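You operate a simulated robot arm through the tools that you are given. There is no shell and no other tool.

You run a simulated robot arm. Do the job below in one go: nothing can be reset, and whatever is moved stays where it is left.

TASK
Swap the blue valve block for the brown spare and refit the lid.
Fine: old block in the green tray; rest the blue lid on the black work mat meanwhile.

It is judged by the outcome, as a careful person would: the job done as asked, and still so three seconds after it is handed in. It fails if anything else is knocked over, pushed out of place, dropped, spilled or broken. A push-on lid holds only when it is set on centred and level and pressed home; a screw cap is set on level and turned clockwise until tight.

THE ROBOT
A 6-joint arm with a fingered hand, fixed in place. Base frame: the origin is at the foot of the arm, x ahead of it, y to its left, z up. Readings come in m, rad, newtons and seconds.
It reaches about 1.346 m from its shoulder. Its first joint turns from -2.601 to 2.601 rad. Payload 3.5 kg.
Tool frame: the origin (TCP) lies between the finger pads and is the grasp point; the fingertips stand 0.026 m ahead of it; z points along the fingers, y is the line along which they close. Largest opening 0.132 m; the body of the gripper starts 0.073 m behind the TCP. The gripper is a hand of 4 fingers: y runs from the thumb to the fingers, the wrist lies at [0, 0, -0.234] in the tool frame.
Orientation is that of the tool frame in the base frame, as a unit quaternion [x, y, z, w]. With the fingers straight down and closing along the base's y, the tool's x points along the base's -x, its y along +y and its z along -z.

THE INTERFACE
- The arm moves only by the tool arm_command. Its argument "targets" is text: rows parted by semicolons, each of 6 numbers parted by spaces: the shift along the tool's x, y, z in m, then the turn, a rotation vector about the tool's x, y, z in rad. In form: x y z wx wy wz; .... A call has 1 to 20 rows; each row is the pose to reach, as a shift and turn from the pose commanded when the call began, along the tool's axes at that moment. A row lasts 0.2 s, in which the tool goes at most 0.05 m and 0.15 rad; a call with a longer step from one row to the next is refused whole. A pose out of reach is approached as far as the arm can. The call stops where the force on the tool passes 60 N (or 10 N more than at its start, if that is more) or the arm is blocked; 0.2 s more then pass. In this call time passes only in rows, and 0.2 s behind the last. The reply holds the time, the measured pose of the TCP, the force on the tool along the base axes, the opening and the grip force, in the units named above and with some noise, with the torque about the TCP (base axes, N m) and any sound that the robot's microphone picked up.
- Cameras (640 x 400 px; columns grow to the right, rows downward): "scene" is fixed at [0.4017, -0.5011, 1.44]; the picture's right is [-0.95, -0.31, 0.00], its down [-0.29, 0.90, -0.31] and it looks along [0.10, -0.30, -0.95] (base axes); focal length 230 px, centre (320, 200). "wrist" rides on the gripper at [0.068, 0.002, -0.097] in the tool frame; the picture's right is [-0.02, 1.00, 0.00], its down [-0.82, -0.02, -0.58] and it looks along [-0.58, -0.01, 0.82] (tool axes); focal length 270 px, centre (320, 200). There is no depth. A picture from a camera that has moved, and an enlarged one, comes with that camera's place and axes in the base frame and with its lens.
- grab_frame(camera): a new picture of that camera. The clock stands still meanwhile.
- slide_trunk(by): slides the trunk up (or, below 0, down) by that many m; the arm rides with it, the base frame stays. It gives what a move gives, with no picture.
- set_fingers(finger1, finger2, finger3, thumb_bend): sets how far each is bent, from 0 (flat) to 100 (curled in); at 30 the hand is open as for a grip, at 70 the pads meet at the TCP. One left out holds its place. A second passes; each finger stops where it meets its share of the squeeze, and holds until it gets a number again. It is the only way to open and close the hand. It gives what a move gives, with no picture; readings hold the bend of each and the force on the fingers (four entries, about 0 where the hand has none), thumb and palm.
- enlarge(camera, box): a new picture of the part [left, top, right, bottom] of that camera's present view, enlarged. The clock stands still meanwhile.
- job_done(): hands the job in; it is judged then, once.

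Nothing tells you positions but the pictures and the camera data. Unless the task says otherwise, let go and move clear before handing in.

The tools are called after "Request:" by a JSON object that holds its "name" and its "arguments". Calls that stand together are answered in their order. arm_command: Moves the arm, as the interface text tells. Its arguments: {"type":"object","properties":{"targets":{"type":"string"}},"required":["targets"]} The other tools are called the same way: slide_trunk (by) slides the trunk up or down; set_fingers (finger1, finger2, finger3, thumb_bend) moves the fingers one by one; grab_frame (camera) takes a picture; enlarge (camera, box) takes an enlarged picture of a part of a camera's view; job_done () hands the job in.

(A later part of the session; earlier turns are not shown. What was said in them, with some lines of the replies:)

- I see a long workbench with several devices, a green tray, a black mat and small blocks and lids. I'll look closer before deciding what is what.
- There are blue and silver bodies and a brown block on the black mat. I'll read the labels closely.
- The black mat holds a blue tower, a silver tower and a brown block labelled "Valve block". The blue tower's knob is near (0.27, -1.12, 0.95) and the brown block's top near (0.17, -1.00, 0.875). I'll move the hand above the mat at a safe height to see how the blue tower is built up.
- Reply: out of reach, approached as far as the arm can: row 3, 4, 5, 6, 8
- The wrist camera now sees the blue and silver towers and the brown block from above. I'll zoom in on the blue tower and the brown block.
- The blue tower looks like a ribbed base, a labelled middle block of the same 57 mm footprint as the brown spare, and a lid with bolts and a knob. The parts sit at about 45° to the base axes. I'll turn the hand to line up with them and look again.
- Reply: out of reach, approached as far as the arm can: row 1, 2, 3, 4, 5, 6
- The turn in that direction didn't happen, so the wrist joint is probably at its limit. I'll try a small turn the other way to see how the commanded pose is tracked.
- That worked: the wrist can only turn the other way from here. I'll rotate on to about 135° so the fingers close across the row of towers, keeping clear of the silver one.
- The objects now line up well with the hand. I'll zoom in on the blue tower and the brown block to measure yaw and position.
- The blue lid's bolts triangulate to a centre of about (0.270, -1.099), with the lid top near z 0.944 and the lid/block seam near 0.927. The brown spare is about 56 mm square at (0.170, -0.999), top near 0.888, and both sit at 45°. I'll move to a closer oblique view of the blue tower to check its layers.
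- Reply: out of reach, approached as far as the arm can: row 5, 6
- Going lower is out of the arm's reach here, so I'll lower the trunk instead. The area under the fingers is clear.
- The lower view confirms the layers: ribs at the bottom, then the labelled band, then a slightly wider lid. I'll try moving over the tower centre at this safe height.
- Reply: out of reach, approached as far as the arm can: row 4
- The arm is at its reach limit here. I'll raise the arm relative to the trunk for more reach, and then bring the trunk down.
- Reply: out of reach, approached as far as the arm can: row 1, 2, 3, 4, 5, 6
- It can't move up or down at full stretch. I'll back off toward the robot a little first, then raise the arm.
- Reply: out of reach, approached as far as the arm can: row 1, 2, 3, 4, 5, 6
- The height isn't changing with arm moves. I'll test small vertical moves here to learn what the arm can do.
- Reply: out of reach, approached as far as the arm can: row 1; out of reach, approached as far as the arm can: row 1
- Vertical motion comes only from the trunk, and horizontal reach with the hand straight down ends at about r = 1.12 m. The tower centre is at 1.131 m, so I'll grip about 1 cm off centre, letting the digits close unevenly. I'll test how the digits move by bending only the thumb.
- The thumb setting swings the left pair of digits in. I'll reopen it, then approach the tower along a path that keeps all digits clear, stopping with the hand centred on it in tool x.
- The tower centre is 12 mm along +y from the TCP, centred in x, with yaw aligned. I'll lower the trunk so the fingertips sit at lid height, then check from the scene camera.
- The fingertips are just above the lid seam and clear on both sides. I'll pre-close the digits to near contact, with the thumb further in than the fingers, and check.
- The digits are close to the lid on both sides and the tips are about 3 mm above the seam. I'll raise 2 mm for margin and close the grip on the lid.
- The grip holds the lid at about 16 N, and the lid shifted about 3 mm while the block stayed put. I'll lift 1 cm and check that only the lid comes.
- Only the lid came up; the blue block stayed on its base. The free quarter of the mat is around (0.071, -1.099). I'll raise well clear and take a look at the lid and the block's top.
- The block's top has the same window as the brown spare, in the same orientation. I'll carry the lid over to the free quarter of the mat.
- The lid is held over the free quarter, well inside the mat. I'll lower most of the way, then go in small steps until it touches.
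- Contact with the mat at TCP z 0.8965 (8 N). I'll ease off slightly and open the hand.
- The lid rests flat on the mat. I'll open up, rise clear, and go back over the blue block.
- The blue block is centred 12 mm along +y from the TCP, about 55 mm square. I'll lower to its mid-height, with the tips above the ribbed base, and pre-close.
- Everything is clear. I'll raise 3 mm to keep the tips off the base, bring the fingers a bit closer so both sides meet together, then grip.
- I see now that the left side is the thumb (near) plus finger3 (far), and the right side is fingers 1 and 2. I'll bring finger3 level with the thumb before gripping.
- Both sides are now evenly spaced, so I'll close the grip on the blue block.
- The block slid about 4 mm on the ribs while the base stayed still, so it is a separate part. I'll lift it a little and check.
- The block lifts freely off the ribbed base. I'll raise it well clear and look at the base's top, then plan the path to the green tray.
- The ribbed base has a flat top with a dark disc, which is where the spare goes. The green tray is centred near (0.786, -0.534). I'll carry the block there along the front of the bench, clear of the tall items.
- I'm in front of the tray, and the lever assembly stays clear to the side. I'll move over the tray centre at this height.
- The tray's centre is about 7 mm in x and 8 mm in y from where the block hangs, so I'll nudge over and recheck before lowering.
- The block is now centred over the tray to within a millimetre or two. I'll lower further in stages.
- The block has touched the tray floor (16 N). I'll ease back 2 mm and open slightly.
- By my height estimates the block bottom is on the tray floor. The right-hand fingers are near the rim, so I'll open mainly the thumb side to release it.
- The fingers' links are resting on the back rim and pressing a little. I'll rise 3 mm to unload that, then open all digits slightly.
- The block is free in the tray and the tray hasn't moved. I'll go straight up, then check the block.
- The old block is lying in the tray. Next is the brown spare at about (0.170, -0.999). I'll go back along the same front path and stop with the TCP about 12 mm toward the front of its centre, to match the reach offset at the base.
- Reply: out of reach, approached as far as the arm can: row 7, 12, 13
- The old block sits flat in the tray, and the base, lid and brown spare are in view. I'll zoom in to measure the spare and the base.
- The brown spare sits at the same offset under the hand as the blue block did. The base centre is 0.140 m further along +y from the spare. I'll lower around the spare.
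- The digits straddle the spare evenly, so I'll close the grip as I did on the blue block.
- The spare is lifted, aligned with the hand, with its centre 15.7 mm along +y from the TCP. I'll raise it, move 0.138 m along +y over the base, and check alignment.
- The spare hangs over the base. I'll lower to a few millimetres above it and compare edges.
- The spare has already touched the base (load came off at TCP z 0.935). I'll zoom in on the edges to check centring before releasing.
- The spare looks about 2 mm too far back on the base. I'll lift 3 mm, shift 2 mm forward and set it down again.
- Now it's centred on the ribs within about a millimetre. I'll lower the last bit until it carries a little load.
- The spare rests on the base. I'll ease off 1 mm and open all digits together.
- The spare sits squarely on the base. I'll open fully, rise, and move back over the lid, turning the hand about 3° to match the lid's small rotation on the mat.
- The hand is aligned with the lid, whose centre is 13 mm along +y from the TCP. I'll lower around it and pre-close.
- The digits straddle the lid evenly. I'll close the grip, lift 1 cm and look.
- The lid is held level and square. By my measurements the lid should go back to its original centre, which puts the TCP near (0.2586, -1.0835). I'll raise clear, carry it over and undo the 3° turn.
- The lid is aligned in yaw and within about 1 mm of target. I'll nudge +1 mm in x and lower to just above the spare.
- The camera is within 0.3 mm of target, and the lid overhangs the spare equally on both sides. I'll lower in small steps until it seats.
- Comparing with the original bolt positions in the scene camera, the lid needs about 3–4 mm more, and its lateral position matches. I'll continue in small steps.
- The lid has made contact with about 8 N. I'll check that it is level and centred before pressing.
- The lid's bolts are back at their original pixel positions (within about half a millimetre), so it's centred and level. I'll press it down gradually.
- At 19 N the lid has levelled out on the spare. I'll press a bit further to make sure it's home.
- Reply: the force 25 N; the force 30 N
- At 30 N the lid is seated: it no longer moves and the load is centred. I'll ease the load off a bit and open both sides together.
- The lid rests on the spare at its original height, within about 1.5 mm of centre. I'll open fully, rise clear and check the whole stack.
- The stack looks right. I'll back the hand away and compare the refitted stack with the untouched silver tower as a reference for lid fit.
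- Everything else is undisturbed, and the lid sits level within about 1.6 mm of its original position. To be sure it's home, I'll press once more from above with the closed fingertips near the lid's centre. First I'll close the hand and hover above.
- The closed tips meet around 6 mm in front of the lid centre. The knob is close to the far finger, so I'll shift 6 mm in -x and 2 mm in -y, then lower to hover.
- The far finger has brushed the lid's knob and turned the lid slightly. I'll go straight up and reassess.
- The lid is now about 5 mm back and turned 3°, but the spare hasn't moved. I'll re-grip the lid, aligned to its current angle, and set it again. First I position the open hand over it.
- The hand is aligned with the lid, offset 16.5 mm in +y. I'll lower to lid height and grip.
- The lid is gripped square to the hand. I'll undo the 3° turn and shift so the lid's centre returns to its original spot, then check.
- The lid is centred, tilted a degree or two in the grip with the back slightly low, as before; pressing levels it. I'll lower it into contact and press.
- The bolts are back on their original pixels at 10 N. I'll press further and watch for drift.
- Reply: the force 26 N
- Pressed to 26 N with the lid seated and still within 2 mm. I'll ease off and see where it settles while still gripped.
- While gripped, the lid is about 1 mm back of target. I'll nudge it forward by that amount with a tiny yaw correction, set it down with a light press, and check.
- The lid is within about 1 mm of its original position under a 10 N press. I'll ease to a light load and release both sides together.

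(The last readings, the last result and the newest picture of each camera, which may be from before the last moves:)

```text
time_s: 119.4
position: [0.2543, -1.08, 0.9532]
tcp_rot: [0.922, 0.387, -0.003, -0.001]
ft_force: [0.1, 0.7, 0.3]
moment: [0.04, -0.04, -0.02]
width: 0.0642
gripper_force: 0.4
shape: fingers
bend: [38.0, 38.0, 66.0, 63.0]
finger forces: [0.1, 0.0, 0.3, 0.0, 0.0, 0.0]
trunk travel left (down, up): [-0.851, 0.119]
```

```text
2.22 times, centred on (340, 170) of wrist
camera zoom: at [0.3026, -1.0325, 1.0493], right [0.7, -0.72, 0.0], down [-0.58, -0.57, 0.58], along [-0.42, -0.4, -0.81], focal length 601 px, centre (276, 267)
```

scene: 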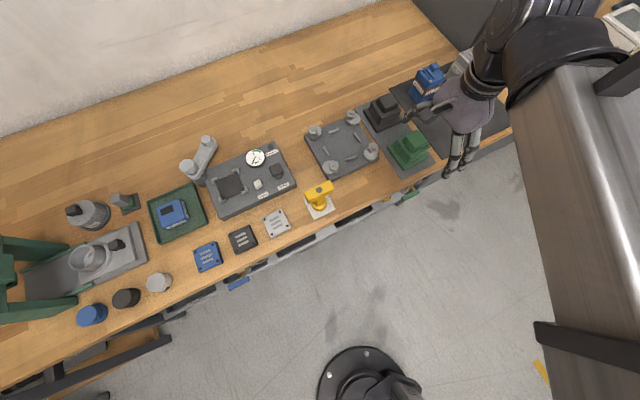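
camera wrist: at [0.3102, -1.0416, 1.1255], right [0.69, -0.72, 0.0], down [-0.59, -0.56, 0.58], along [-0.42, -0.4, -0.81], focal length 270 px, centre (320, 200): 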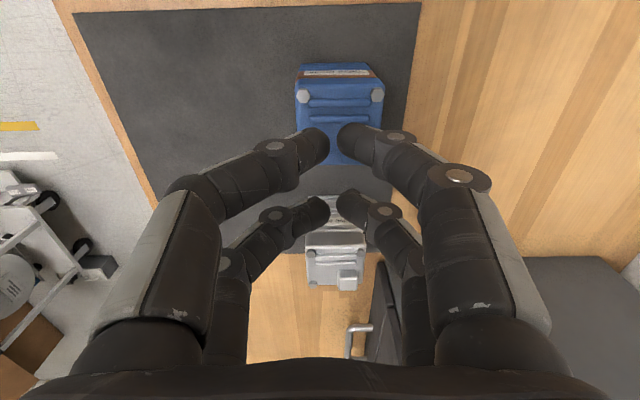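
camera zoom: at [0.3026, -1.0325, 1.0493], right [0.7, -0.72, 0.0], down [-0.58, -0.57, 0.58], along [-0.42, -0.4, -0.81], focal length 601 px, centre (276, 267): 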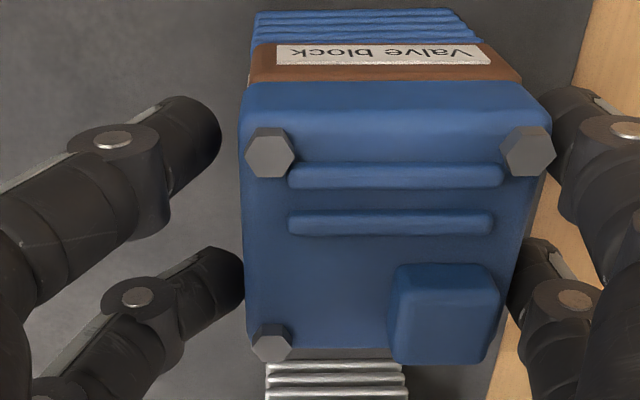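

The lid is now within about 0.7 mm of its original position and level. I'll open the digits fully and rise straight up.

Request:
{"name": "set_fingers", "arguments": {"finger1": 34, "finger2": 34, "finger3": 58, "thumb_bend": 56}}

Request:
{"name": "set_fingers", "arguments": {"finger1": 30, "finger2": 30, "finger3": 30, "thumb_bend": 30}}

Request:
{"name": "slide_trunk", "arguments": {"by": 0.076}}

Request:
{"name": "enlarge", "arguments": {"camera": "scene", "box": [412, 60, 452, 100]}}

Request:
{"name": "enlarge", "arguments": {"camera": "wrist", "box": [250, 30, 430, 170]}}

```text
time_s: 120.4
position: [0.2526, -1.0797, 0.9533]
tcp_rot: [0.922, 0.387, -0.002, -0.001]
ft_force: [0.3, 0.8, 0.1]
moment: [0.0, -0.04, -0.01]
width: 0.0827
gripper_force: 0.1
shape: fingers
bend: [34.0, 34.0, 57.0, 56.0]
finger forces: [0.1, 0.0, 0.0, 0.1, 0.1, 0.1]
trunk travel left (down, up): [-0.851, 0.119]
```

```text
time_s: 121.4
position: [0.2537, -1.0797, 0.9527]
tcp_rot: [0.922, 0.387, -0.002, 0.0]
ft_force: [0.1, 0.5, -0.6]
moment: [0.01, 0.0, 0.02]
width: 0.1324
gripper_force: 0.0
shape: fingers
bend: [30.0, 30.0, 30.0, 30.0]
finger forces: [0.0, 0.1, 0.1, 0.0, 0.0, 0.0]
trunk travel left (down, up): [-0.851, 0.119]
```

```text
time_s: 122.5
position: [0.2532, -1.0794, 1.0297]
tcp_rot: [0.923, 0.386, -0.003, -0.001]
ft_force: [0.0, 0.1, 0.9]
moment: [0.0, -0.02, -0.01]
width: 0.1323
gripper_force: 0.1
shape: fingers
bend: [30.0, 30.0, 30.0, 30.0]
finger forces: [0.1, 0.1, 0.1, 0.0, 0.0, 0.1]
trunk travel left (down, up): [-0.927, 0.043]
```

```text
10.00 times, centred on (432, 80) of scene
camera zoom: at [0.4017, -0.5011, 1.44], right [-0.95, -0.31, 0.0], down [-0.29, 0.9, -0.31], along [0.1, -0.3, -0.95], focal length 2305 px, centre (-800, 1400)
```

zoom: 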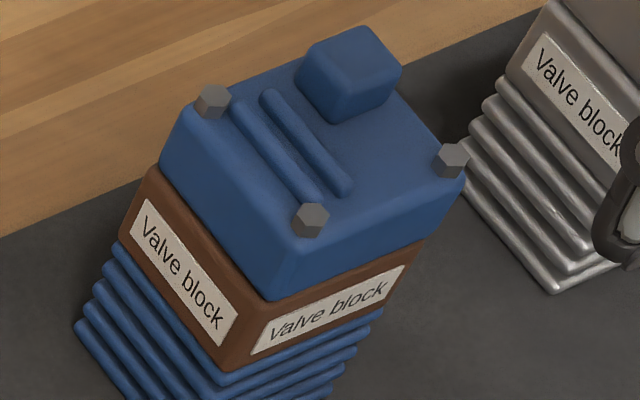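

```text
2.86 times, centred on (340, 100) of wrist
camera zoom: at [0.3026, -1.0326, 1.1251], right [0.7, -0.72, 0.0], down [-0.58, -0.57, 0.58], along [-0.42, -0.4, -0.81], focal length 772 px, centre (263, 486)
```

zoom: 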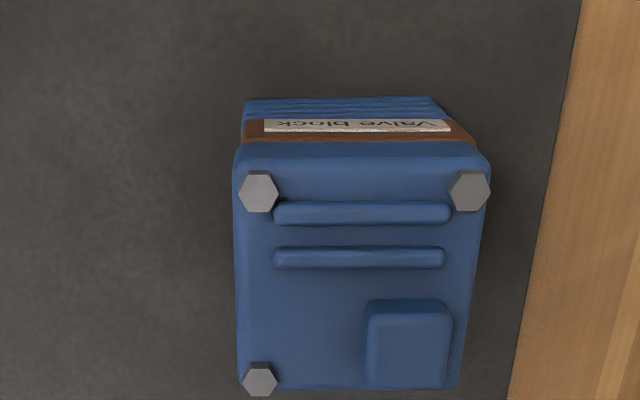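

The lid now sits centred and level on the brown spare, with no overhang showing. I'll back the hand well away and do a last check of the whole bench.

Request:
{"name": "arm_command", "arguments": {"targets": "0.03 -0.03 0 0 0 0; 0.06 -0.06 0 0 0 0; 0.09 -0.09 0 0 0 0; 0.12 -0.12 0 0 0 0; 0.15 -0.15 0 0 0 0; 0.18 -0.18 0 0 0 0; 0.21 -0.21 0 0 0 0; 0.235 -0.235 0 0 0 0"}}

Request:
{"name": "grab_frame", "arguments": {"camera": "scene"}}

Request:
{"name": "enlarge", "arguments": {"camera": "scene", "box": [405, 55, 455, 115]}}

Request:
{"name": "enlarge", "arguments": {"camera": "scene", "box": [130, 150, 250, 260]}}

```text
time_s: 124.3
position: [0.2504, -0.7448, 1.0283]
tcp_rot: [0.922, 0.387, -0.002, 0.001]
ft_force: [-0.2, -1.1, 0.1]
moment: [-0.01, -0.02, 0.03]
width: 0.1324
gripper_force: 0.2
shape: fingers
bend: [30.0, 30.0, 30.0, 30.0]
finger forces: [0.1, 0.0, 0.0, 0.0, 0.1, 0.0]
trunk travel left (down, up): [-0.927, 0.043]
```

```text
taken
```

scene: 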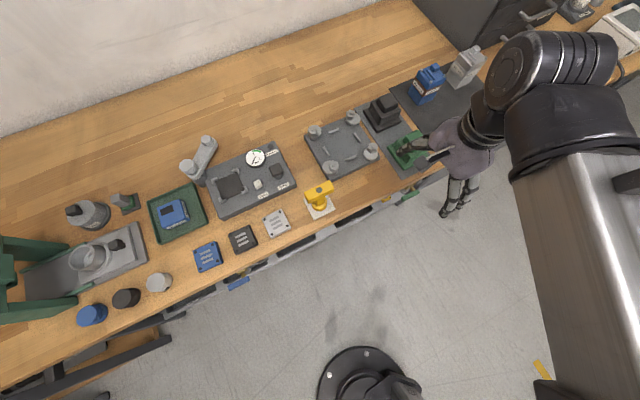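

```text
6.67 times, centred on (430, 85) of scene
camera zoom: at [0.4017, -0.5011, 1.44], right [-0.95, -0.31, 0.0], down [-0.29, 0.9, -0.31], along [0.1, -0.3, -0.95], focal length 1537 px, centre (-413, 967)
```

zoom: 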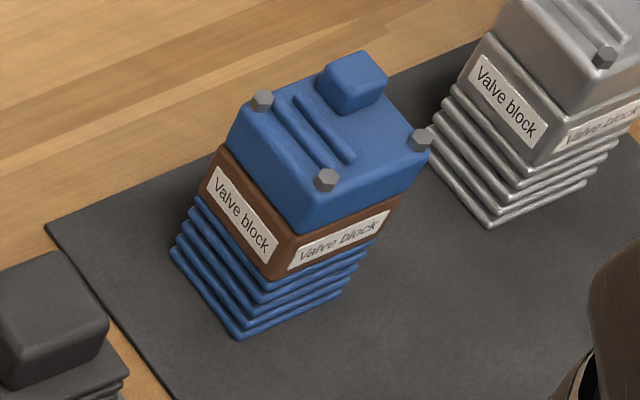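

```text
3.64 times, centred on (190, 205) of scene
camera zoom: at [0.4017, -0.5011, 1.44], right [-0.95, -0.31, 0.0], down [-0.29, 0.9, -0.31], along [0.1, -0.3, -0.95], focal length 838 px, centre (793, 182)
```

zoom: 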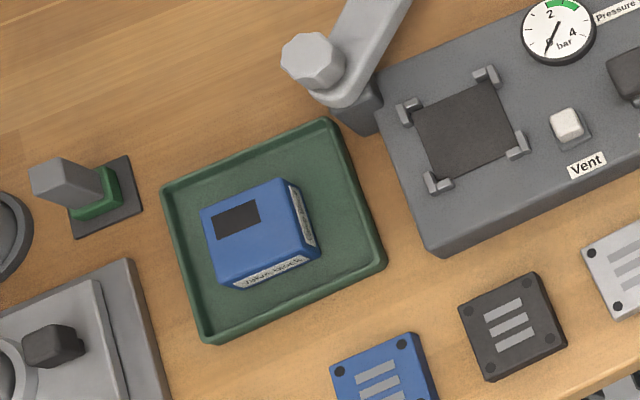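

The finished stack matches its original outline within a pixel or two. The old blue block lies flat in the green tray, nothing else has moved, and the hand is open and clear. I'm handing the job in.

Request:
{"name": "job_done", "arguments": {}}

```text
The job is handed in.
```

I swapped the blocks and refitted the lid. The job is handed in, but nothing came back on whether it passed.

- **Spare:** the brown valve block sits on the ribbed blue base where the old block was.
- **Lid:** the blue lid is on the spare, level and within about 1.5 mm of its original position. It rested on the black mat during the swap.
- **Old block:** the blue valve block lies flat in the green tray.
- **Everything else:** nothing else on the bench looked moved in the last scene picture.

**Lid refitted twice:** I fitted the lid, then tried an extra press from above. A finger caught the knob and turned the lid by about 3°. I gripped it again, re-centred it and set it back down.

**How firmly it holds:** I pressed the lid with about 30 N the first time and 26 N the second. I heard no click, and the lid still slid when the finger brushed it, so it is resting in place rather than locked on. I couldn't tell whether it was held more firmly originally.
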